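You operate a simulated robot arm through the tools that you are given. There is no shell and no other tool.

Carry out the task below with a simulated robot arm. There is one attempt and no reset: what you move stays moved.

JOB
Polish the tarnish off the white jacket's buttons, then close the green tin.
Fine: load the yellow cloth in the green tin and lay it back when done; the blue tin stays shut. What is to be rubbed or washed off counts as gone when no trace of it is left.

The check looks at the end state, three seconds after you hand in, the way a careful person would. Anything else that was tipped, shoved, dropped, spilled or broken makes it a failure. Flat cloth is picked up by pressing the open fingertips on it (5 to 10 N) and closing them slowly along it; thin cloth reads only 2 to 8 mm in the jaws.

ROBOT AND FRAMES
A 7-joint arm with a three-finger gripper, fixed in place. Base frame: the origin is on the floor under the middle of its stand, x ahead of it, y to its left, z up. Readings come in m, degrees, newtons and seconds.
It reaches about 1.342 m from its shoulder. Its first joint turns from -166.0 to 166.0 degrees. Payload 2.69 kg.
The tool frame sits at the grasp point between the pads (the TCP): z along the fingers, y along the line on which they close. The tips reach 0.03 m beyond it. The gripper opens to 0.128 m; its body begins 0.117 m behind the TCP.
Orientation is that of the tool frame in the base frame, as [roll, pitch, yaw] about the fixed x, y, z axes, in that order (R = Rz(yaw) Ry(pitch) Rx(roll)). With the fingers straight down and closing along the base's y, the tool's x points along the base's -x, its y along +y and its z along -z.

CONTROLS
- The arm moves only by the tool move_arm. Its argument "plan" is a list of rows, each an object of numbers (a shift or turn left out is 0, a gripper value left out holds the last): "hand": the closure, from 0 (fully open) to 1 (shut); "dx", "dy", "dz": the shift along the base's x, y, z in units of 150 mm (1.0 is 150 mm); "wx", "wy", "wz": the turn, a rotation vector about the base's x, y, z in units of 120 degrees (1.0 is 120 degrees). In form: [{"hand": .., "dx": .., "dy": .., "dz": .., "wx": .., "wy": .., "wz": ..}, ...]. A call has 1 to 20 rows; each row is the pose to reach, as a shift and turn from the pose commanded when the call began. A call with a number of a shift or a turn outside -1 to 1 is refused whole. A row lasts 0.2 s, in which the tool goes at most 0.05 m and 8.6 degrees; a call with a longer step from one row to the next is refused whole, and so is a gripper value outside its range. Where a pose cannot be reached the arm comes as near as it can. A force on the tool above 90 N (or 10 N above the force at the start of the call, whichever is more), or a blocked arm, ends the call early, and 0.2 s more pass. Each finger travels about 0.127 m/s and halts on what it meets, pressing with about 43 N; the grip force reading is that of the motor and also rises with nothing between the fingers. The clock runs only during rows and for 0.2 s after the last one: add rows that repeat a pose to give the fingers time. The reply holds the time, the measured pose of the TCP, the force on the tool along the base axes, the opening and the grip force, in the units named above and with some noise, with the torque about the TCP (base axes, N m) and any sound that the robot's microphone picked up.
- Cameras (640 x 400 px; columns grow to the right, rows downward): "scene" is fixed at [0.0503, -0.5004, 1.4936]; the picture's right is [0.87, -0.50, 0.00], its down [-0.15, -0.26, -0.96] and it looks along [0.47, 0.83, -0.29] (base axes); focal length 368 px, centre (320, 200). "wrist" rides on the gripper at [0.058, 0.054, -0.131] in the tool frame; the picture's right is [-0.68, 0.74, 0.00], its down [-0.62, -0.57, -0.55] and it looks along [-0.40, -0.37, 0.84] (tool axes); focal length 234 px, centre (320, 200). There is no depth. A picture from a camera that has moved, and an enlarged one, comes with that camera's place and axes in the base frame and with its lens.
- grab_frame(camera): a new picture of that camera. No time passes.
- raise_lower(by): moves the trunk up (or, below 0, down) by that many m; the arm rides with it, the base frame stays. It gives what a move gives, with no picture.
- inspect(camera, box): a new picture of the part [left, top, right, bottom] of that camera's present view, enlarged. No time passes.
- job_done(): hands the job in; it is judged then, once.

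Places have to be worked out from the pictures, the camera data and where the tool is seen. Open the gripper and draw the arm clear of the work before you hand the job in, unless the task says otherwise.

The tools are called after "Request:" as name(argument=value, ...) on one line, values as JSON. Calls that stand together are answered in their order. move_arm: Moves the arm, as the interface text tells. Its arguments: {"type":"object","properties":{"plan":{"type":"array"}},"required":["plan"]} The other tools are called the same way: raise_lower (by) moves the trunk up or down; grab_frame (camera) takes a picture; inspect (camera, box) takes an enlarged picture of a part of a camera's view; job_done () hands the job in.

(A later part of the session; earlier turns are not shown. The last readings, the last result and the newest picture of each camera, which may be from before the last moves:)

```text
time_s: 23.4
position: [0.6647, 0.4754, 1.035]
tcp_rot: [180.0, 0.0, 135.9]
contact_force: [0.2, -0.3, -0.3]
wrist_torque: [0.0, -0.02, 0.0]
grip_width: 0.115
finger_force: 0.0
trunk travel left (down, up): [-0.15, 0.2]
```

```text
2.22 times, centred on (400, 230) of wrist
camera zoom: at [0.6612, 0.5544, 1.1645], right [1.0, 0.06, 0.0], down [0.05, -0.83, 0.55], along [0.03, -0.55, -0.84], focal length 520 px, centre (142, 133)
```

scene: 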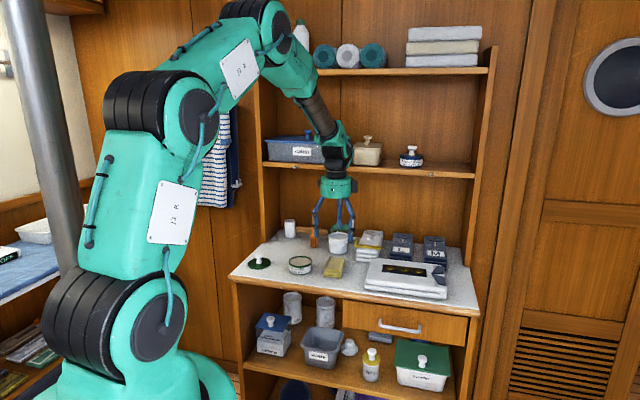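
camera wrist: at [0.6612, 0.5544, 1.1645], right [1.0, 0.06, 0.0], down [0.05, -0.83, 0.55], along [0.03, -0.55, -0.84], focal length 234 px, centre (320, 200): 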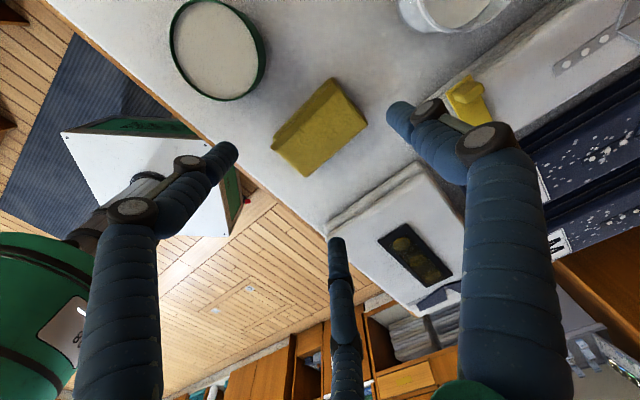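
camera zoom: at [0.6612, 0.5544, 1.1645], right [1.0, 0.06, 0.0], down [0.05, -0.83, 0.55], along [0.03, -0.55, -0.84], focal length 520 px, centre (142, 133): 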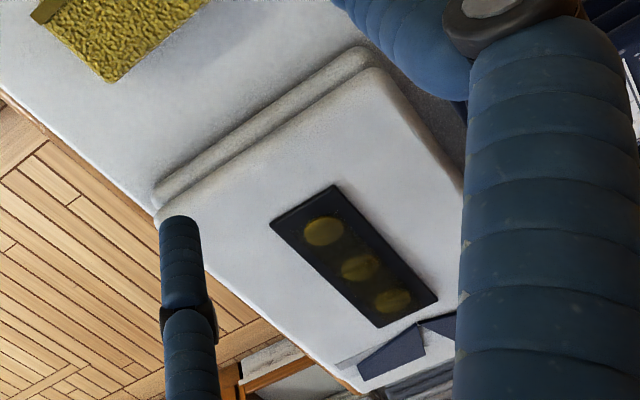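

Both views agree: cloth centre (0.664, 0.472), top at z≈0.903, and the jacket edge well clear. I descend to just around the cloth's top level and check.

Request:
move_arm(plan=[{"dz": -0.2}, {"dz": -0.4}, {"dz": -0.58}, {"dz": -0.68}, {"dz": -0.68}])

Request:
grab_frame(camera="wrist")

Request:
inspect(camera="scene", box=[290, 210, 390, 290])

```text
time_s: 24.6
position: [0.6653, 0.4757, 0.9328]
tcp_rot: [180.0, 0.0, 135.9]
contact_force: [0.4, 0.3, -0.6]
wrist_torque: [-0.03, -0.02, 0.02]
grip_width: 0.1151
finger_force: 0.1
trunk travel left (down, up): [-0.15, 0.2]
```

```text
taken
camera wrist: at [0.6614, 0.5544, 1.0626], right [1.0, 0.06, 0.0], down [0.05, -0.83, 0.55], along [0.03, -0.55, -0.84], focal length 234 px, centre (320, 200)
```

wrist: 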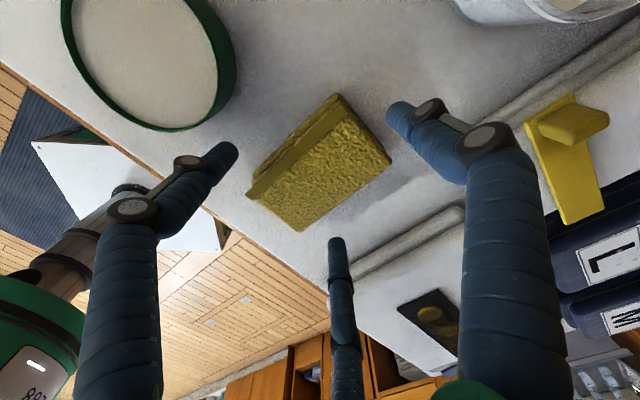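

```text
5.00 times, centred on (340, 250) of scene
camera zoom: at [0.0503, -0.5004, 1.4936], right [0.87, -0.5, 0.0], down [-0.15, -0.26, -0.96], along [0.47, 0.83, -0.29], focal length 1842 px, centre (220, -50)
```

zoom: 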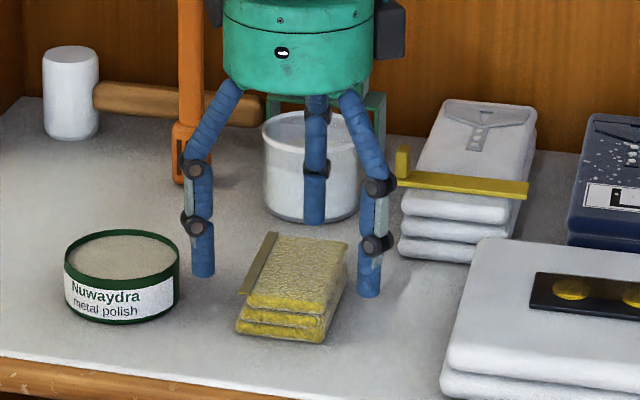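

The fingers are clear of everything on all sides. I continue down gently, watching for contact.

Request:
move_arm(plan=[{"dz": -0.03}, {"dz": -0.06}, {"dz": -0.09}, {"dz": -0.107}])

Request:
inspect(camera="scene", box=[290, 210, 390, 290])

Request:
inspect(camera="wrist", box=[200, 60, 440, 260])

```text
time_s: 25.6
position: [0.6661, 0.4761, 0.9173]
tcp_rot: [180.0, 0.1, 136.1]
contact_force: [-0.2, 0.4, 0.2]
wrist_torque: [0.0, 0.0, 0.01]
grip_width: 0.1151
finger_force: 0.0
trunk travel left (down, up): [-0.15, 0.2]
```

```text
5.00 times, centred on (340, 250) of scene
camera zoom: at [0.0503, -0.5004, 1.4936], right [0.87, -0.5, 0.0], down [-0.15, -0.26, -0.96], along [0.47, 0.83, -0.29], focal length 1842 px, centre (220, -50)
```

zoom: 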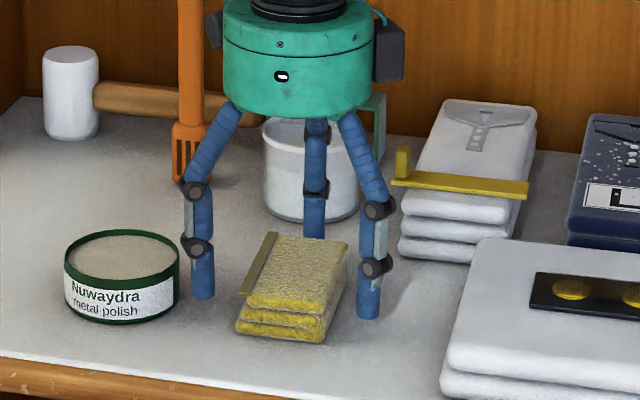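

```text
2.00 times, centred on (320, 160) of wrist
camera zoom: at [0.6613, 0.5543, 1.0466], right [1.0, 0.06, 0.0], down [0.05, -0.83, 0.55], along [0.03, -0.55, -0.84], focal length 468 px, centre (320, 280)
```

zoom: 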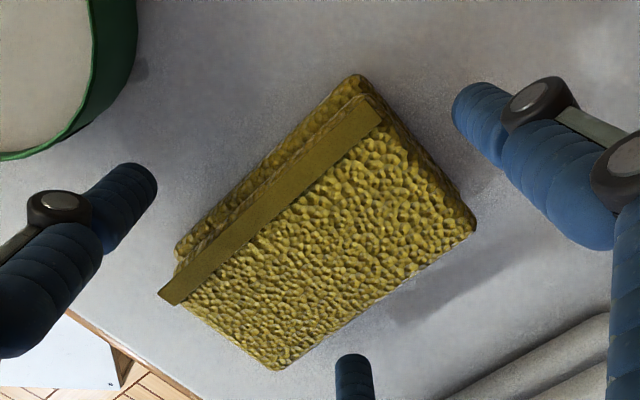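

No contact, and the tips are beside the pad at z≈0.887. I lower 2 mm more and close slowly.

Request:
move_arm(plan=[{"dz": -0.013, "hand": 0.15}, {"dz": -0.013, "hand": 0.2}, {"dz": -0.013, "hand": 0.26}, {"dz": -0.013, "hand": 0.32}, {"dz": -0.013, "hand": 0.38}, {"dz": -0.013, "hand": 0.43}, {"dz": -0.013, "hand": 0.48}, {"dz": -0.013, "hand": 0.52}, {"dz": -0.013, "hand": 0.56}, {"dz": -0.013, "hand": 0.56}])

Request:
inspect(camera="scene", box=[290, 210, 390, 290])

Request:
inspect(camera="wrist", box=[200, 60, 440, 260])

```text
time_s: 27.8
position: [0.6663, 0.4766, 0.9144]
tcp_rot: [180.0, -0.1, 136.0]
contact_force: [0.2, 1.0, 2.4]
wrist_torque: [0.02, -0.03, 0.04]
grip_width: 0.072
finger_force: 43.2
trunk travel left (down, up): [-0.15, 0.2]
```

```text
5.00 times, centred on (340, 250) of scene
camera zoom: at [0.0503, -0.5004, 1.4936], right [0.87, -0.5, 0.0], down [-0.15, -0.26, -0.96], along [0.47, 0.83, -0.29], focal length 1842 px, centre (220, -50)
```

zoom: 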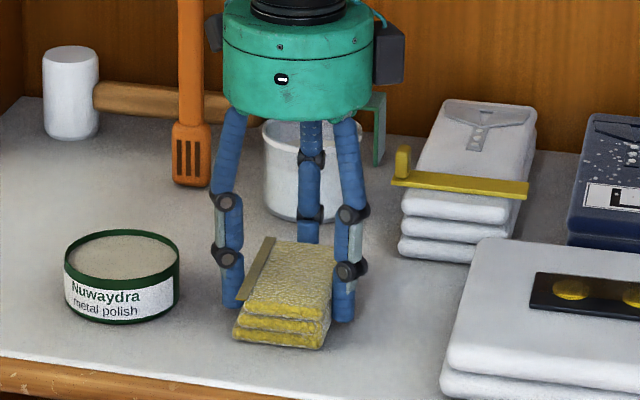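

```text
2.00 times, centred on (320, 160) of wrist
camera zoom: at [0.6613, 0.5544, 1.0447], right [1.0, 0.06, 0.0], down [0.05, -0.83, 0.55], along [0.03, -0.55, -0.84], focal length 468 px, centre (320, 280)
```

zoom: 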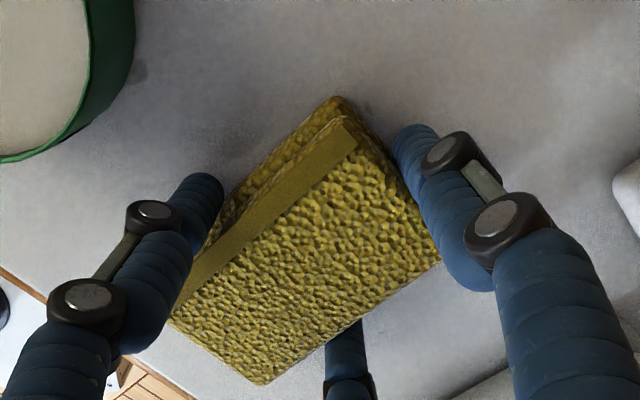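

All three fingers hold the pad (72 mm, 43 N). I lift a few centimetres to test the grip.

Request:
move_arm(plan=[{"dz": 0.03}, {"dz": 0.08}, {"dz": 0.15}, {"dz": 0.25}, {"dz": 0.35}, {"dz": 0.35}])

Request:
inspect(camera="scene", box=[290, 200, 390, 280])

Request:
inspect(camera="wrist", box=[200, 60, 440, 260])

```text
time_s: 29.2
position: [0.6661, 0.4765, 0.9655]
tcp_rot: [179.9, 0.0, 136.0]
contact_force: [0.0, -0.9, -1.4]
wrist_torque: [0.03, 0.0, 0.0]
grip_width: 0.0717
finger_force: 42.8
trunk travel left (down, up): [-0.15, 0.2]
```

```text
5.00 times, centred on (340, 240) of scene
camera zoom: at [0.0503, -0.5004, 1.4936], right [0.87, -0.5, 0.0], down [-0.15, -0.26, -0.96], along [0.47, 0.83, -0.29], focal length 1842 px, centre (220, 0)
```

zoom: 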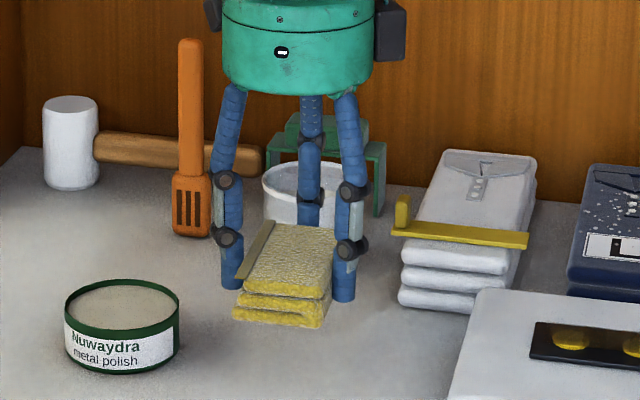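

```text
2.00 times, centred on (320, 160) of wrist
camera zoom: at [0.6609, 0.5547, 1.0966], right [1.0, 0.06, 0.0], down [0.05, -0.83, 0.55], along [0.03, -0.55, -0.84], focal length 468 px, centre (320, 280)
```

zoom: 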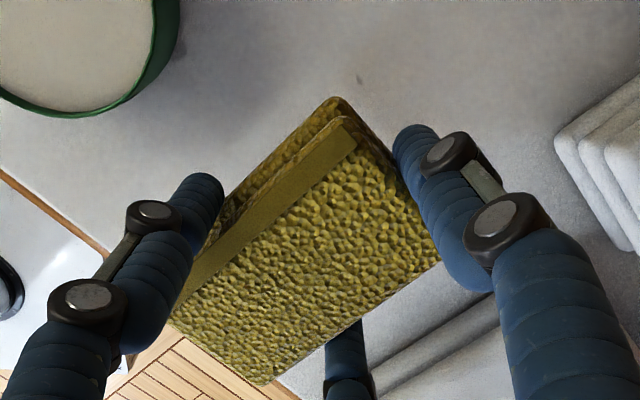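

The grip holds and the pad hangs level. I carry it above the green tin and tilt it about 12°, so its free front end will dip into the polish without the fingers touching the rim.

Request:
move_arm(plan=[{"dx": -0.1, "dy": 0.11, "dz": 0.116}, {"dx": -0.25, "dy": 0.28, "dz": 0.15}, {"dx": -0.4, "dy": 0.45, "dz": 0.15}, {"dx": -0.5, "dy": 0.55, "dz": 0.15, "wx": 0.02, "wy": -0.02}, {"dx": -0.54, "dy": 0.589, "dz": 0.15, "wx": 0.045, "wy": -0.044}, {"dx": -0.54, "dy": 0.589, "dz": 0.116, "wx": 0.0719, "wy": -0.0695}, {"dx": -0.54, "dy": 0.589, "dz": 0.116, "wx": 0.0719, "wy": -0.0695}])

Request:
inspect(camera="scene", box=[250, 190, 370, 280])

Request:
grab_frame(camera="wrist")

```text
time_s: 30.8
position: [0.5831, 0.5642, 0.9837]
tcp_rot: [167.9, 0.1, 136.1]
contact_force: [-0.4, 0.8, -0.3]
wrist_torque: [0.01, -0.02, 0.0]
grip_width: 0.072
finger_force: 42.5
trunk travel left (down, up): [-0.15, 0.2]
```

```text
4.44 times, centred on (310, 235) of scene
camera zoom: at [0.0503, -0.5004, 1.4936], right [0.87, -0.5, 0.0], down [-0.15, -0.26, -0.96], along [0.47, 0.83, -0.29], focal length 1637 px, centre (364, 44)
```

zoom: 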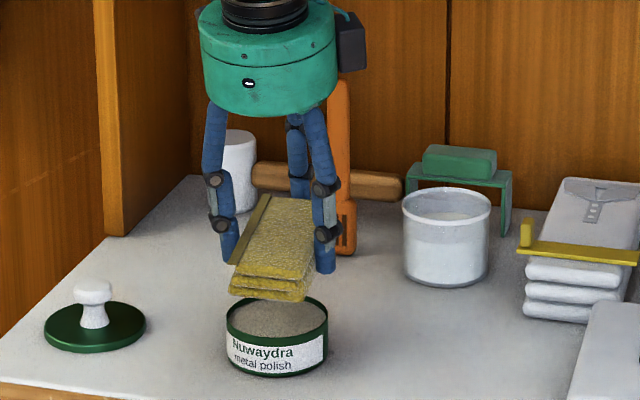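

```text
taken
camera wrist: at [0.5599, 0.6224, 1.1224], right [0.99, 0.05, 0.15], down [-0.02, -0.91, 0.42], along [0.16, -0.42, -0.9], focal length 234 px, centre (320, 200)
```

wrist: 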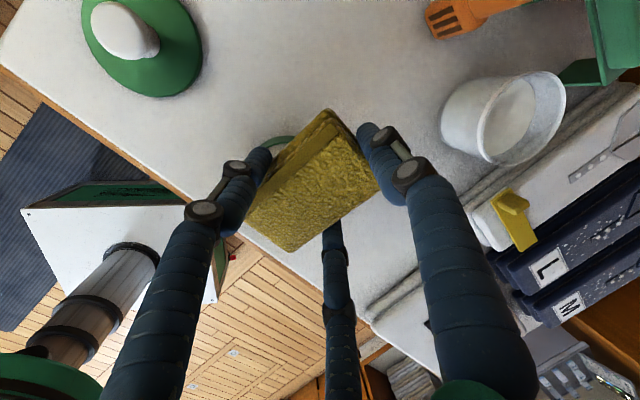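

The pad's front end is lined up over the tin opening. I lower slowly toward the polish surface.

Request:
move_arm(plan=[{"dz": -0.08}, {"dz": -0.15}, {"dz": -0.18}, {"dz": -0.2}, {"dz": -0.21}, {"dz": -0.215}])

Request:
inspect(camera="scene", box=[265, 225, 345, 285])

```text
time_s: 32.2
position: [0.5843, 0.5662, 0.955]
tcp_rot: [167.7, -0.1, 136.0]
contact_force: [0.2, 3.4, 26.7]
wrist_torque: [-0.42, 1.72, -0.17]
grip_width: 0.0718
finger_force: 43.1
trunk travel left (down, up): [-0.15, 0.2]
```

```text
6.67 times, centred on (305, 255) of scene
camera zoom: at [0.0503, -0.5004, 1.4936], right [0.87, -0.5, 0.0], down [-0.15, -0.26, -0.96], along [0.47, 0.83, -0.29], focal length 2456 px, centre (420, -167)
```

zoom: 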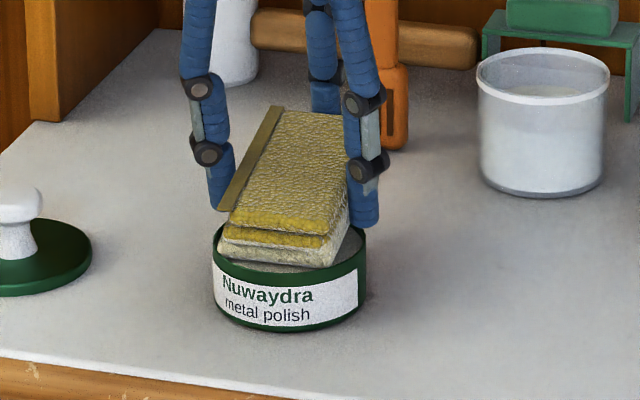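

The bottom layer has turned pale, so polish is being taken up; the force is 27 N, slightly left of centre. I ease up and look at the cloth and tin.

Request:
move_arm(plan=[{"dz": 0.05}, {"dz": 0.12}, {"dz": 0.22}, {"dz": 0.3}, {"dz": 0.3}])

Request:
inspect(camera="scene", box=[265, 215, 345, 285])

Request:
inspect(camera="scene", box=[230, 210, 350, 285])

```text
time_s: 33.4
position: [0.5841, 0.5648, 0.9967]
tcp_rot: [168.1, 0.0, 136.0]
contact_force: [-0.5, 0.0, -0.4]
wrist_torque: [0.0, -0.02, 0.03]
grip_width: 0.0717
finger_force: 43.4
trunk travel left (down, up): [-0.15, 0.2]
```

```text
5.71 times, centred on (305, 250) of scene
camera zoom: at [0.0503, -0.5004, 1.4936], right [0.87, -0.5, 0.0], down [-0.15, -0.26, -0.96], along [0.47, 0.83, -0.29], focal length 2105 px, centre (406, -86)
```

zoom: 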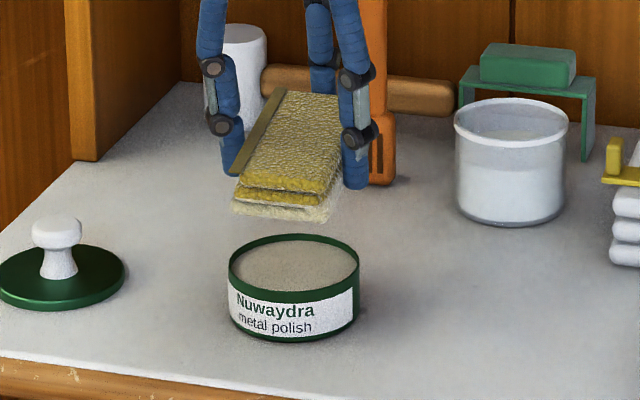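

```text
5.33 times, centred on (290, 248) of scene
camera zoom: at [0.0503, -0.5004, 1.4936], right [0.87, -0.5, 0.0], down [-0.15, -0.26, -0.96], along [0.47, 0.83, -0.29], focal length 1965 px, centre (480, -53)
```

zoom: 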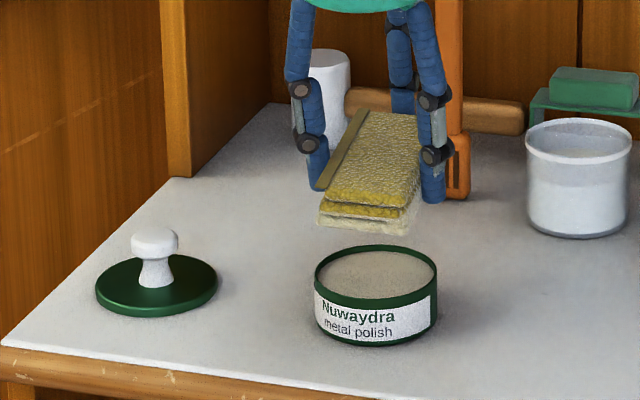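

The bottom layer is now pale with polish and the tin has not moved. I level the hand and carry the cloth over to the jacket, whose buttons I place at about (0.790, 0.329), (0.824, 0.299) and (0.854, 0.268) at z≈0.922.

Request:
move_arm(plan=[{"dx": 0.05, "dy": -0.05, "dz": 0.08, "wx": -0.03, "wy": 0.029}, {"dx": 0.2, "dy": -0.21, "dz": 0.1, "wx": -0.0719, "wy": 0.0695}, {"dx": 0.35, "dy": -0.37, "dz": 0.1, "wx": -0.0719, "wy": 0.0695}, {"dx": 0.5, "dy": -0.53, "dz": 0.1, "wx": -0.0719, "wy": 0.0695}, {"dx": 0.65, "dy": -0.69, "dz": 0.1, "wx": -0.0719, "wy": 0.0695}, {"dx": 0.807, "dy": -0.847, "dz": 0.1, "wx": -0.0719, "wy": 0.0695}, {"dx": 0.807, "dy": -0.847, "dz": 0.1, "wx": -0.0719, "wy": 0.0695}])

Request:
move_arm(plan=[{"dx": 0.16, "dy": -0.17}, {"dx": 0.33, "dy": -0.35}, {"dx": 0.5, "dy": -0.53}, {"dx": 0.66, "dy": -0.7}, {"dx": 0.807, "dy": -0.847}, {"dx": 0.807, "dy": -0.847}])

Request:
grab_frame(camera="wrist")

Request:
grab_frame(camera="scene")

```text
time_s: 35.0
position: [0.7057, 0.4363, 1.0112]
tcp_rot: [179.9, 0.0, 136.0]
contact_force: [-0.7, 1.2, 0.0]
wrist_torque: [0.05, 0.03, 0.01]
grip_width: 0.0715
finger_force: 42.9
trunk travel left (down, up): [-0.15, 0.2]
```

```text
time_s: 36.4
position: [0.83, 0.3107, 1.0123]
tcp_rot: [180.0, 0.1, 135.9]
contact_force: [1.2, -0.3, -0.4]
wrist_torque: [0.07, 0.0, -0.04]
grip_width: 0.0714
finger_force: 42.6
trunk travel left (down, up): [-0.15, 0.2]
```

```text
taken
camera wrist: at [0.8241, 0.3877, 1.1422], right [1.0, 0.06, 0.0], down [0.05, -0.83, 0.55], along [0.03, -0.55, -0.84], focal length 234 px, centre (320, 200)
```

wrist: 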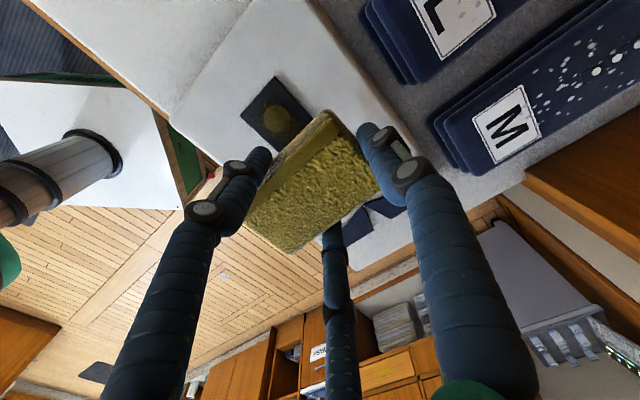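

```text
taken
```

scene: 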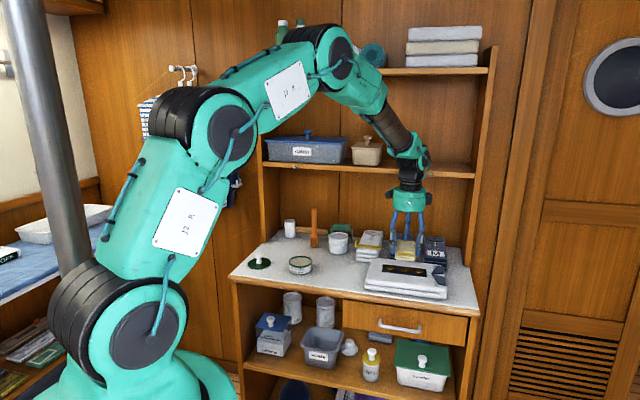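

The cloth is over the jacket, and the leftmost button is visible under its edge. I zoom in to check alignment from both cameras.

Request:
inspect(camera="wrist", box=[220, 50, 420, 260])

Request:
inspect(camera="scene", box=[350, 200, 460, 305])

```text
1.90 times, centred on (320, 155) of wrist
camera zoom: at [0.8241, 0.3877, 1.1422], right [1.0, 0.06, 0.0], down [0.05, -0.83, 0.55], along [0.03, -0.55, -0.84], focal length 446 px, centre (320, 286)
```

zoom: 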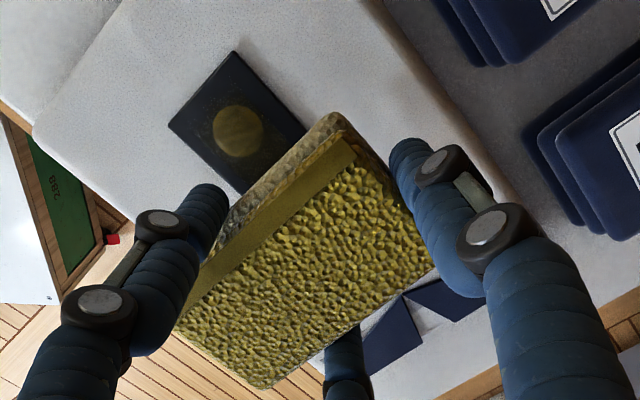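

```text
3.81 times, centred on (405, 252) of scene
camera zoom: at [0.0503, -0.5004, 1.4936], right [0.87, -0.5, 0.0], down [-0.15, -0.26, -0.96], along [0.47, 0.83, -0.29], focal length 1404 px, centre (-4, 0)
```

zoom: 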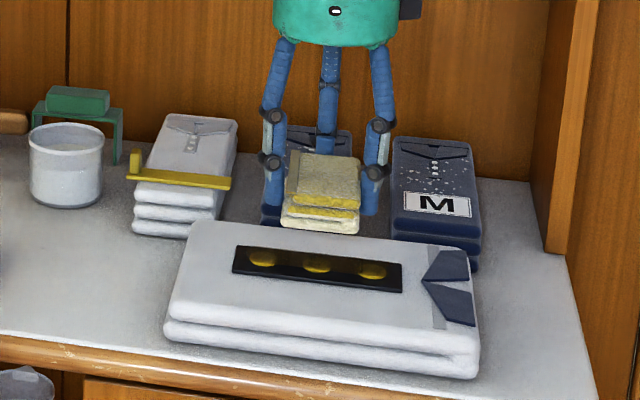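

Buttons are at z≈0.925 and the cloth is centred over the middle one. I lower gently, watching for first contact.

Request:
move_arm(plan=[{"dz": -0.12}, {"dz": -0.22}, {"dz": -0.25}, {"dz": -0.265}, {"dz": -0.28}])

Request:
inspect(camera="scene", box=[350, 200, 460, 305])

```text
time_s: 37.6
position: [0.8267, 0.3101, 0.9693]
tcp_rot: [-180.0, -0.1, 136.1]
contact_force: [-0.3, -0.1, -0.9]
wrist_torque: [0.01, 0.01, -0.03]
grip_width: 0.0715
finger_force: 43.5
trunk travel left (down, up): [-0.15, 0.2]
```

```text
3.81 times, centred on (405, 252) of scene
camera zoom: at [0.0503, -0.5004, 1.4936], right [0.87, -0.5, 0.0], down [-0.15, -0.26, -0.96], along [0.47, 0.83, -0.29], focal length 1404 px, centre (-4, 0)
```

zoom: 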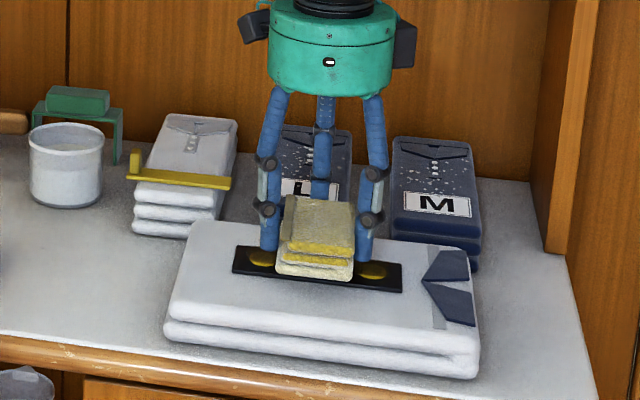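

Request:
move_arm(plan=[{"dz": -0.01}, {"dz": -0.02}, {"dz": -0.03}, {"dz": -0.03}])

```text
time_s: 38.6
position: [0.8269, 0.3105, 0.9651]
tcp_rot: [-179.9, 0.0, 135.9]
contact_force: [0.8, -0.3, -0.5]
wrist_torque: [-0.02, 0.0, 0.02]
grip_width: 0.0715
finger_force: 42.1
trunk travel left (down, up): [-0.15, 0.2]
```

No contact yet at TCP z≈0.965, so I continue in small steps.

Request:
move_arm(plan=[{"dz": -0.01}, {"dz": -0.02}, {"dz": -0.027}, {"dz": -0.027}])

```text
time_s: 39.6
position: [0.8277, 0.3106, 0.9621]
tcp_rot: [179.9, 0.1, 136.0]
contact_force: [-0.9, 1.2, 5.9]
wrist_torque: [0.08, -0.04, 0.04]
grip_width: 0.0714
finger_force: 43.1
trunk travel left (down, up): [-0.15, 0.2]
```

First contact of 6 N on the middle button at TCP z≈0.962. I rub with short fore-and-aft strokes at this light force.

Request:
move_arm(plan=[{"dx": 0.05, "dy": 0.05}, {"dx": 0.093, "dy": 0.096}, {"dx": 0.04, "dy": 0.04}, {"dx": -0.04, "dy": -0.04}, {"dx": -0.093, "dy": -0.096}, {"dx": -0.04, "dy": -0.04}, {"dx": 0.04, "dy": 0.04}, {"dx": 0.093, "dy": 0.096}, {"dx": 0.04, "dy": 0.04}, {"dx": -0.04, "dy": -0.04}, {"dx": -0.093, "dy": -0.096}, {"dx": -0.04, "dy": -0.04}, {"dx": 0.0, "dy": 0.0}, {"dx": 0.05, "dy": -0.05}, {"dx": 0.0, "dy": 0.0}, {"dx": -0.05, "dy": 0.05}, {"dx": 0.0, "dy": 0.0}])

Request:
inspect(camera="scene", box=[350, 200, 460, 305])

```text
time_s: 43.2
position: [0.8259, 0.3106, 0.9609]
tcp_rot: [180.0, 0.1, 135.8]
contact_force: [0.8, 0.0, 10.5]
wrist_torque: [0.1, -0.07, 0.01]
grip_width: 0.0712
finger_force: 43.1
trunk travel left (down, up): [-0.15, 0.2]
```

```text
3.81 times, centred on (405, 252) of scene
camera zoom: at [0.0503, -0.5004, 1.4936], right [0.87, -0.5, 0.0], down [-0.15, -0.26, -0.96], along [0.47, 0.83, -0.29], focal length 1404 px, centre (-4, 0)
```

zoom: 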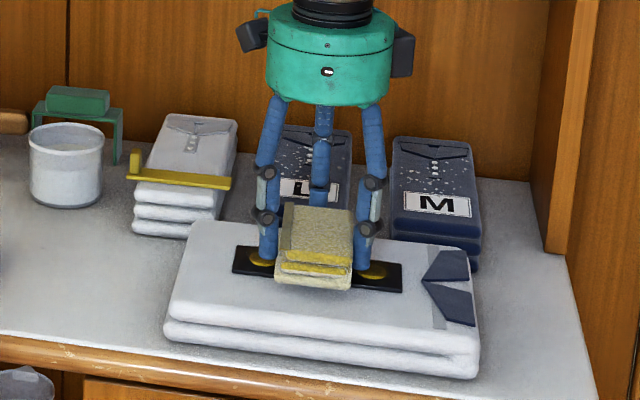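

The jacket has stayed in place. I lift and shift to the left button, then look at how the middle one came out.

Request:
move_arm(plan=[{"dz": 0.08}, {"dz": 0.16}, {"dx": -0.1, "dy": 0.1, "dz": 0.16}, {"dx": -0.212, "dy": 0.212, "dz": 0.16}, {"dx": -0.212, "dy": 0.212, "dz": 0.16}])

Request:
inspect(camera="scene", box=[380, 240, 440, 290])

Request:
inspect(camera="wrist", box=[200, 50, 420, 290])

```text
time_s: 44.4
position: [0.7951, 0.3422, 0.9862]
tcp_rot: [180.0, 0.0, 136.0]
contact_force: [-0.7, 0.0, -0.8]
wrist_torque: [-0.05, -0.02, -0.01]
grip_width: 0.0712
finger_force: 43.4
trunk travel left (down, up): [-0.15, 0.2]
```

```text
8.00 times, centred on (410, 265) of scene
camera zoom: at [0.0503, -0.5004, 1.4936], right [0.87, -0.5, 0.0], down [-0.15, -0.26, -0.96], along [0.47, 0.83, -0.29], focal length 2947 px, centre (-400, -320)
```

zoom: 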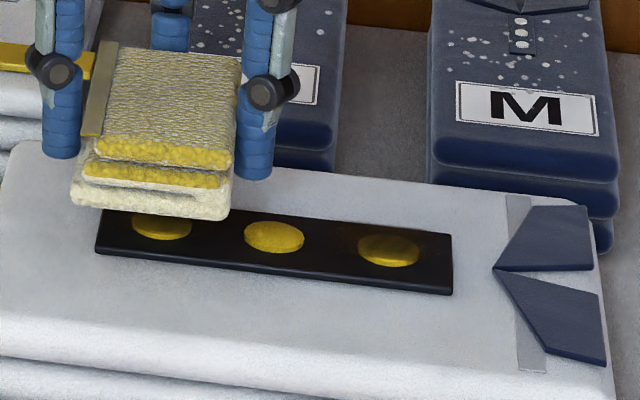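

```text
1.67 times, centred on (310, 170) of wrist
camera zoom: at [0.79, 0.4213, 1.1153], right [1.0, 0.06, 0.0], down [0.05, -0.83, 0.55], along [0.03, -0.55, -0.84], focal length 390 px, centre (337, 250)
```

zoom: 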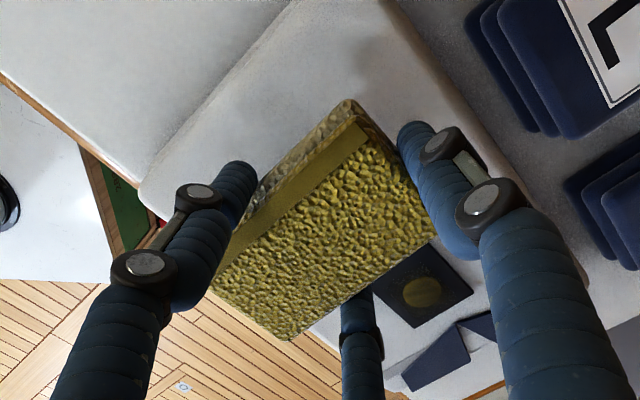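

The middle button is clearly bright now and the side ones are still dark. I lower onto the left button.

Request:
move_arm(plan=[{"dz": -0.08}, {"dz": -0.13}, {"dz": -0.15}, {"dz": -0.16}, {"dz": -0.16}])

```text
time_s: 45.6
position: [0.7946, 0.3412, 0.9624]
tcp_rot: [180.0, 0.0, 136.1]
contact_force: [-0.6, 1.6, 2.5]
wrist_torque: [0.05, -0.02, 0.04]
grip_width: 0.0714
finger_force: 43.4
trunk travel left (down, up): [-0.15, 0.2]
```

Light contact of 2.5 N. I press about 1 mm more and rub the left button with fore-aft strokes plus small sideways ones.

Request:
move_arm(plan=[{"dz": -0.007}, {"dx": 0.05, "dy": 0.05, "dz": -0.007}, {"dx": 0.093, "dy": 0.096, "dz": -0.007}, {"dx": 0.04, "dy": 0.04, "dz": -0.007}, {"dx": -0.04, "dy": -0.04, "dz": -0.007}, {"dx": -0.093, "dy": -0.096, "dz": -0.007}, {"dx": -0.04, "dy": -0.04, "dz": -0.007}, {"dx": 0.04, "dy": 0.04, "dz": -0.007}, {"dx": 0.093, "dy": 0.096, "dz": -0.007}, {"dx": 0.04, "dy": 0.04, "dz": -0.007}, {"dx": -0.04, "dy": -0.04, "dz": -0.007}, {"dx": -0.093, "dy": -0.096, "dz": -0.007}, {"dx": -0.04, "dy": -0.04, "dz": -0.007}, {"dz": -0.007}, {"dx": -0.05, "dy": 0.05, "dz": -0.007}, {"dz": -0.007}, {"dx": 0.05, "dy": -0.05, "dz": -0.007}, {"dz": -0.007}])

Request:
move_arm(plan=[{"dz": 0.08}, {"dz": 0.16}, {"dx": 0.15, "dy": -0.15, "dz": 0.16}, {"dx": 0.29, "dy": -0.29, "dz": 0.16}, {"dx": 0.415, "dy": -0.415, "dz": 0.16}, {"dx": 0.415, "dy": -0.415, "dz": 0.16}])

Request:
inspect(camera="scene", box=[380, 240, 440, 290])

Request:
inspect(camera="wrist", box=[200, 50, 420, 290])

```text
time_s: 49.4
position: [0.7949, 0.3417, 0.9613]
tcp_rot: [180.0, 0.1, 136.0]
contact_force: [1.2, -1.3, 16.0]
wrist_torque: [0.02, -0.19, -0.03]
grip_width: 0.0715
finger_force: 42.6
trunk travel left (down, up): [-0.15, 0.2]
```

```text
time_s: 50.8
position: [0.858, 0.2803, 0.9834]
tcp_rot: [-180.0, 0.0, 136.0]
contact_force: [0.2, -0.2, -1.2]
wrist_torque: [0.03, 0.04, -0.01]
grip_width: 0.0711
finger_force: 43.1
trunk travel left (down, up): [-0.15, 0.2]
```

```text
8.00 times, centred on (410, 265) of scene
camera zoom: at [0.0503, -0.5004, 1.4936], right [0.87, -0.5, 0.0], down [-0.15, -0.26, -0.96], along [0.47, 0.83, -0.29], focal length 2947 px, centre (-400, -320)
```

zoom: 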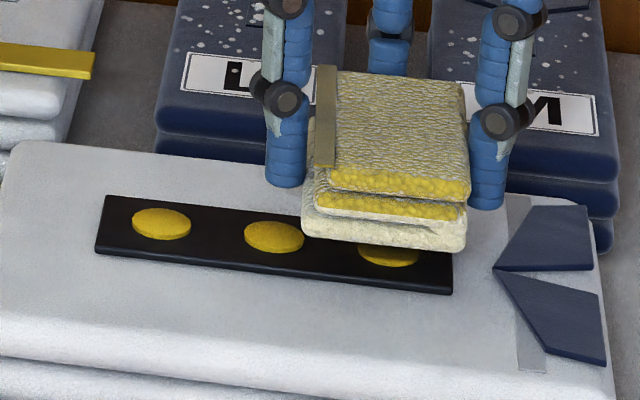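

```text
1.67 times, centred on (310, 170) of wrist
camera zoom: at [0.8535, 0.3588, 1.1139], right [1.0, 0.06, 0.0], down [0.05, -0.83, 0.55], along [0.03, -0.55, -0.84], focal length 390 px, centre (337, 250)
```

zoom: 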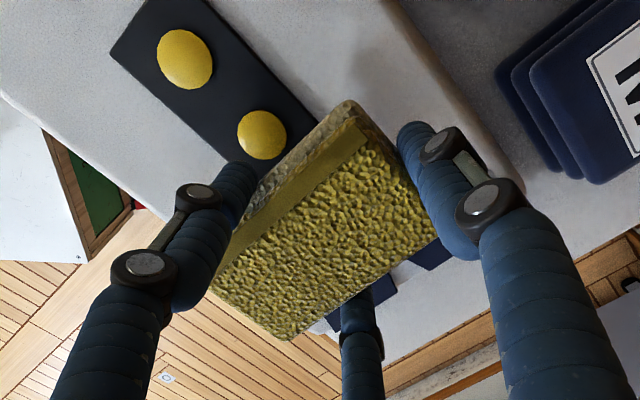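

The left and middle buttons look bright gold. I lower onto the right button and rub it the same way.

Request:
move_arm(plan=[{"dz": -0.08}, {"dz": -0.12}, {"dz": -0.145}, {"dz": -0.153}, {"dz": -0.153}])

```text
time_s: 52.0
position: [0.8573, 0.2797, 0.9615]
tcp_rot: [180.0, 0.1, 136.1]
contact_force: [0.5, -0.2, -0.2]
wrist_torque: [0.02, 0.05, -0.02]
grip_width: 0.0715
finger_force: 43.3
trunk travel left (down, up): [-0.15, 0.2]
```

Request:
move_arm(plan=[{"dz": -0.007}, {"dz": -0.013}, {"dz": -0.013}])

```text
time_s: 52.8
position: [0.8585, 0.28, 0.9604]
tcp_rot: [180.0, 0.1, 136.0]
contact_force: [-2.1, -0.9, 9.5]
wrist_torque: [0.11, 0.02, 0.02]
grip_width: 0.0714
finger_force: 43.6
trunk travel left (down, up): [-0.15, 0.2]
```

Contact is 9.5 N on the right button. I rub it with the same strokes, then lift and move aside for a look.

Request:
move_arm(plan=[{"dx": 0.05, "dy": 0.05}, {"dx": 0.093, "dy": 0.096}, {"dx": 0.04, "dy": 0.04}, {"dx": -0.04, "dy": -0.04}, {"dx": -0.093, "dy": -0.096}, {"dx": -0.04, "dy": -0.04}, {"dx": 0.04, "dy": 0.04}, {"dx": 0.093, "dy": 0.096}, {"dx": 0.04, "dy": 0.04}, {"dx": -0.04, "dy": -0.04}, {"dx": -0.093, "dy": -0.096}, {"dx": -0.04, "dy": -0.04}, {"dx": 0.0, "dy": 0.0}, {"dx": -0.05, "dy": 0.05}, {"dx": 0.0, "dy": 0.0}, {"dx": 0.03, "dy": -0.03}, {"dx": 0.0, "dy": 0.0}])

Request:
move_arm(plan=[{"dz": 0.08}, {"dz": 0.2}, {"dz": 0.35}, {"dx": -0.15, "dy": 0.15, "dz": 0.45}, {"dx": -0.35, "dy": 0.35, "dz": 0.45}, {"dx": -0.55, "dy": 0.55, "dz": 0.45}, {"dx": -0.75, "dy": 0.75, "dz": 0.45}, {"dx": -0.9, "dy": 0.9, "dz": 0.45}, {"dx": -0.9, "dy": 0.9, "dz": 0.45}])

Request:
inspect(camera="scene", box=[375, 240, 435, 290])

Request:
grab_frame(camera="wrist")

```text
time_s: 56.4
position: [0.8581, 0.2799, 0.9607]
tcp_rot: [179.9, 0.1, 136.0]
contact_force: [1.8, -3.2, 13.9]
wrist_torque: [-0.2, 0.11, 0.03]
grip_width: 0.0711
finger_force: 42.9
trunk travel left (down, up): [-0.15, 0.2]
```

```text
time_s: 58.4
position: [0.7223, 0.4153, 1.027]
tcp_rot: [-179.9, 0.0, 136.1]
contact_force: [-0.1, 0.5, 0.2]
wrist_torque: [-0.03, -0.02, 0.01]
grip_width: 0.0711
finger_force: 43.1
trunk travel left (down, up): [-0.15, 0.2]
```

```text
8.00 times, centred on (405, 265) of scene
camera zoom: at [0.0503, -0.5004, 1.4936], right [0.87, -0.5, 0.0], down [-0.15, -0.26, -0.96], along [0.47, 0.83, -0.29], focal length 2947 px, centre (-360, -320)
```

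zoom: 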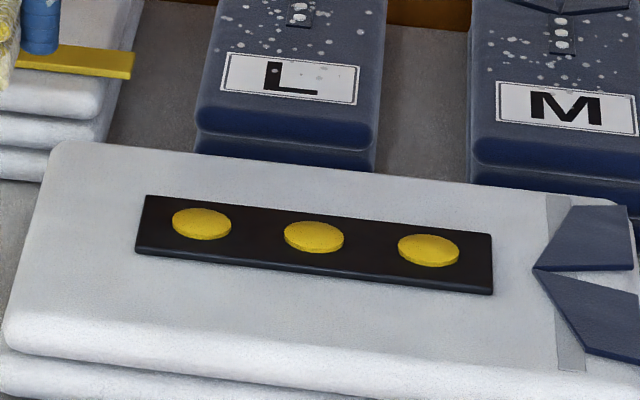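

```text
taken
camera wrist: at [0.7173, 0.4944, 1.1573], right [1.0, 0.06, 0.0], down [0.05, -0.83, 0.55], along [0.03, -0.55, -0.84], focal length 234 px, centre (320, 200)
```

wrist: 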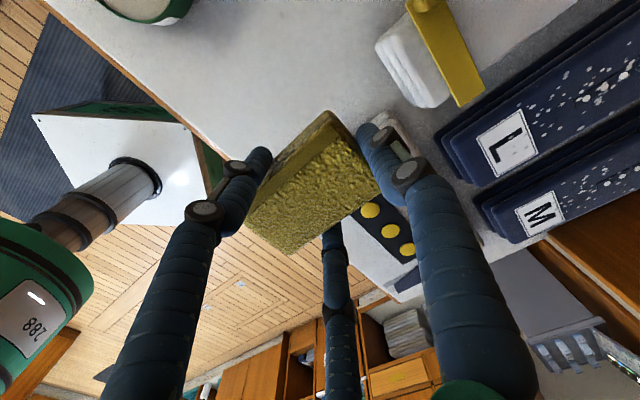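

All three buttons appear bright. I zoom in hard to make sure no trace is left.

Request:
inspect(camera="scene", box=[394, 262, 424, 276])

Request:
inspect(camera="scene", box=[420, 265, 436, 275])

Request:
inspect(camera="wrist", box=[355, 195, 425, 265])

Request:
inspect(camera="wrist", box=[360, 20, 480, 130])

```text
16.00 times, centred on (409, 269) of scene
camera zoom: at [0.0503, -0.5004, 1.4936], right [0.87, -0.5, 0.0], down [-0.15, -0.26, -0.96], along [0.47, 0.83, -0.29], focal length 5895 px, centre (-1104, -904)
```

zoom: 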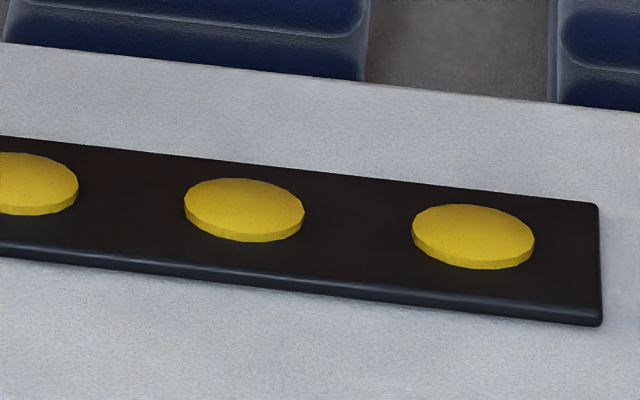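

```text
16.00 times, centred on (428, 270) of scene
camera zoom: at [0.0503, -0.5004, 1.4936], right [0.87, -0.5, 0.0], down [-0.15, -0.26, -0.96], along [0.47, 0.83, -0.29], focal length 5895 px, centre (-1408, -920)
```

zoom: 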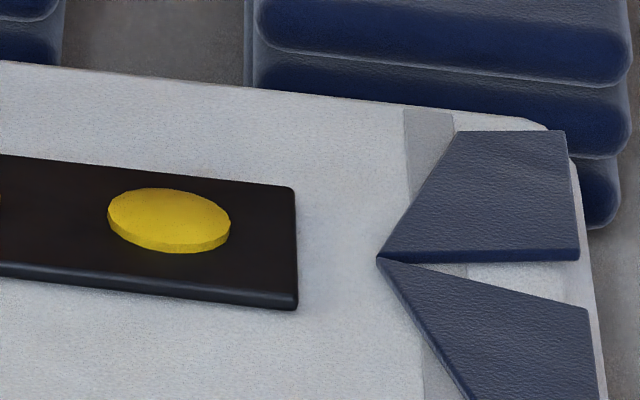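

```text
5.71 times, centred on (390, 230) of wrist
camera zoom: at [0.7173, 0.4944, 1.1573], right [1.0, 0.06, 0.0], down [0.05, -0.83, 0.55], along [0.03, -0.55, -0.84], focal length 1338 px, centre (-80, 29)
```

zoom: 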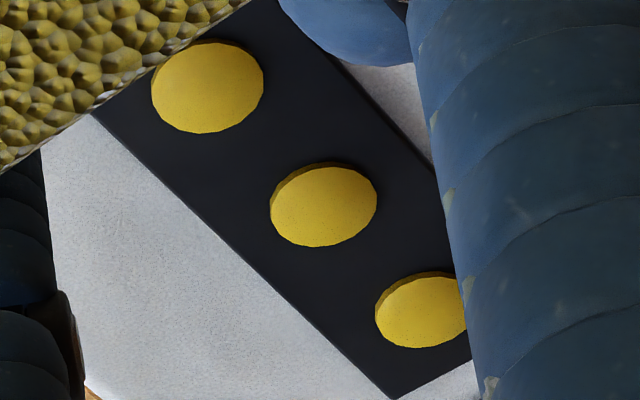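

```text
3.64 times, centred on (420, 75) of wrist
camera zoom: at [0.7173, 0.4944, 1.1573], right [1.0, 0.06, 0.0], down [0.05, -0.83, 0.55], along [0.03, -0.55, -0.84], focal length 852 px, centre (-44, 654)
```

zoom: 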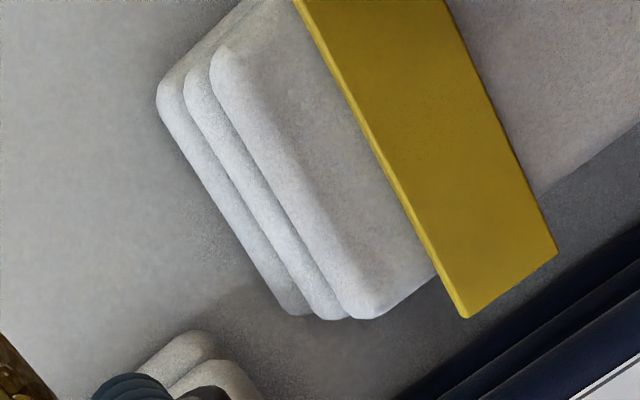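

All three buttons are clean and the jacket looks unmarked. I now carry the cloth back to its original spot at about (0.679, 0.476).

Request:
move_arm(plan=[{"dx": -0.1, "dy": 0.18}, {"dx": -0.2, "dy": 0.36}, {"dx": -0.265, "dy": 0.482}, {"dx": -0.265, "dy": 0.482, "dz": -0.2}, {"dx": -0.265, "dy": 0.482, "dz": -0.4}, {"dx": -0.265, "dy": 0.482, "dz": -0.55}, {"dx": -0.265, "dy": 0.482, "dz": -0.651}, {"dx": -0.265, "dy": 0.482, "dz": -0.651}])

Request:
inspect(camera="scene", box=[270, 200, 390, 290])

Request:
grab_frame(camera="wrist")

```text
time_s: 60.2
position: [0.683, 0.488, 0.9287]
tcp_rot: [180.0, 0.0, 136.0]
contact_force: [0.2, 0.3, -1.2]
wrist_torque: [0.01, -0.02, -0.01]
grip_width: 0.0712
finger_force: 43.5
trunk travel left (down, up): [-0.15, 0.2]
```

```text
4.44 times, centred on (330, 245) of scene
camera zoom: at [0.0503, -0.5004, 1.4936], right [0.87, -0.5, 0.0], down [-0.15, -0.26, -0.96], along [0.47, 0.83, -0.29], focal length 1637 px, centre (276, 0)
```

zoom: 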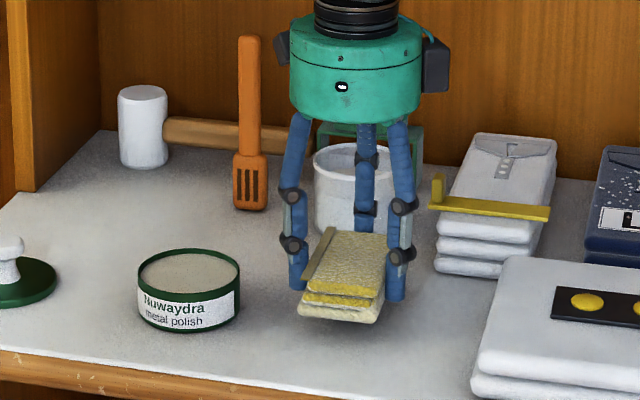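

```text
taken
camera wrist: at [0.678, 0.566, 1.0595], right [1.0, 0.06, 0.0], down [0.05, -0.83, 0.55], along [0.03, -0.55, -0.84], focal length 234 px, centre (320, 200)
```

wrist: 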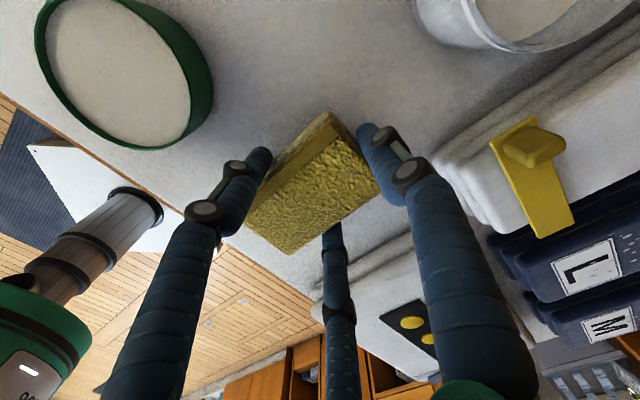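

The cloth hovers over its original place. I lower it in small steps to the table.

Request:
move_arm(plan=[{"dz": -0.03}, {"dz": -0.06}, {"dz": -0.08}, {"dz": -0.09}])

```text
time_s: 61.2
position: [0.6824, 0.4868, 0.9155]
tcp_rot: [-180.0, -0.1, 136.1]
contact_force: [-0.1, 0.1, -0.2]
wrist_torque: [0.03, 0.02, -0.04]
grip_width: 0.0713
finger_force: 42.7
trunk travel left (down, up): [-0.15, 0.2]
```

Request:
move_arm(plan=[{"dz": -0.007}, {"dz": -0.013}, {"dz": -0.017}])

```text
time_s: 62.0
position: [0.6821, 0.4873, 0.914]
tcp_rot: [179.9, 0.1, 135.9]
contact_force: [-0.4, 1.2, 0.4]
wrist_torque: [0.01, 0.02, 0.0]
grip_width: 0.0713
finger_force: 42.2
trunk travel left (down, up): [-0.15, 0.2]
```

Request:
move_arm(plan=[{"dz": -0.007}, {"dz": -0.013}, {"dz": -0.013}])

```text
time_s: 62.8
position: [0.6822, 0.4871, 0.912]
tcp_rot: [179.8, 0.0, 136.0]
contact_force: [-1.6, -1.2, 8.4]
wrist_torque: [-0.11, 0.13, 0.0]
grip_width: 0.0715
finger_force: 42.7
trunk travel left (down, up): [-0.15, 0.2]
```

The cloth is down with 8 N. I open slowly, then rise straight up.

Request:
move_arm(plan=[{"dz": 0.003, "hand": 0.46}, {"dz": 0.003, "hand": 0.4}, {"dz": 0.003, "hand": 0.32}, {"dz": 0.003, "hand": 0.22}, {"dz": 0.003, "hand": 0.14}, {"dz": 0.003, "hand": 0.14}, {"dz": 0.1, "hand": 0.14}, {"dz": 0.3, "hand": 0.14}, {"dz": 0.6, "hand": 0.14}, {"dz": 0.9, "hand": 0.14}, {"dz": 0.9, "hand": 0.14}])

Request:
inspect(camera="scene", box=[270, 200, 390, 290])

Request:
grab_frame(camera="wrist")

```text
time_s: 65.2
position: [0.6816, 0.4862, 1.0478]
tcp_rot: [179.9, -0.1, 136.0]
contact_force: [0.0, 0.5, 0.0]
wrist_torque: [0.02, 0.01, -0.02]
grip_width: 0.1102
finger_force: 0.0
trunk travel left (down, up): [-0.15, 0.2]
```

```text
4.44 times, centred on (330, 245) of scene
camera zoom: at [0.0503, -0.5004, 1.4936], right [0.87, -0.5, 0.0], down [-0.15, -0.26, -0.96], along [0.47, 0.83, -0.29], focal length 1637 px, centre (276, 0)
```

zoom: 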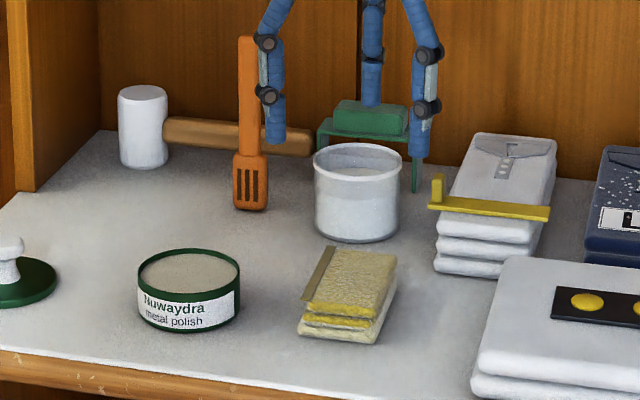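

```text
taken
camera wrist: at [0.6778, 0.5649, 1.1776], right [1.0, 0.06, 0.0], down [0.05, -0.83, 0.55], along [0.03, -0.55, -0.84], focal length 234 px, centre (320, 200)
```

wrist: 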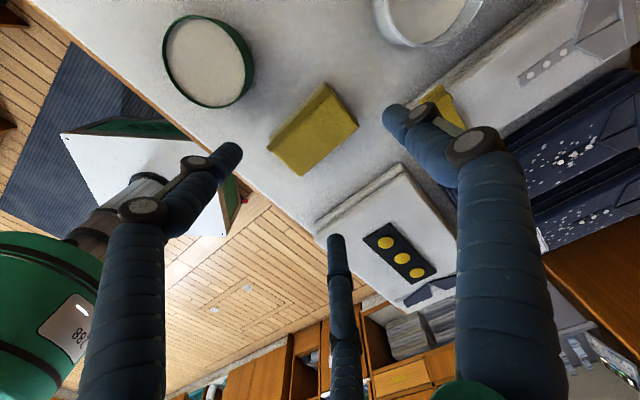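

The cloth lies within a few millimetres of its original place. I check the buttons once more from this unobstructed wrist view.

Request:
inspect(camera="wrist", box=[355, 215, 445, 290])

Request:
inspect(camera="scene", box=[360, 220, 460, 310])

```text
5.33 times, centred on (400, 252) of wrist
camera zoom: at [0.6778, 0.5649, 1.1776], right [1.0, 0.06, 0.0], down [0.05, -0.83, 0.55], along [0.03, -0.55, -0.84], focal length 1249 px, centre (-107, -80)
```

zoom: 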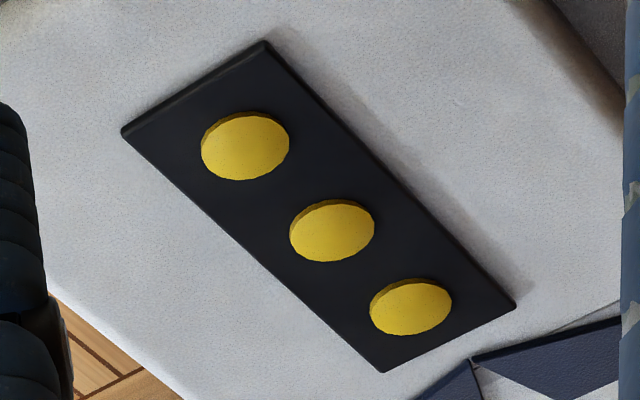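

```text
4.44 times, centred on (410, 265) of scene
camera zoom: at [0.0503, -0.5004, 1.4936], right [0.87, -0.5, 0.0], down [-0.15, -0.26, -0.96], along [0.47, 0.83, -0.29], focal length 1637 px, centre (-80, -89)
```

zoom: 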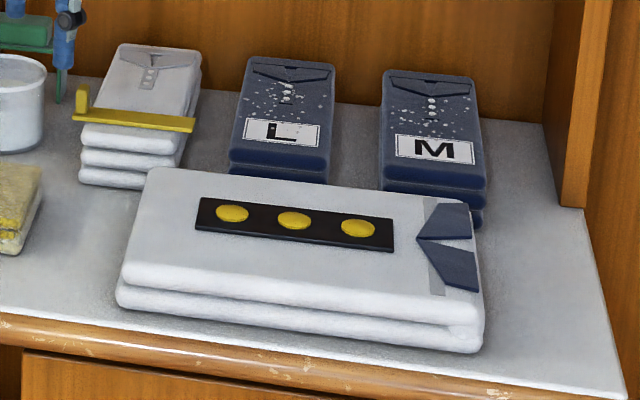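

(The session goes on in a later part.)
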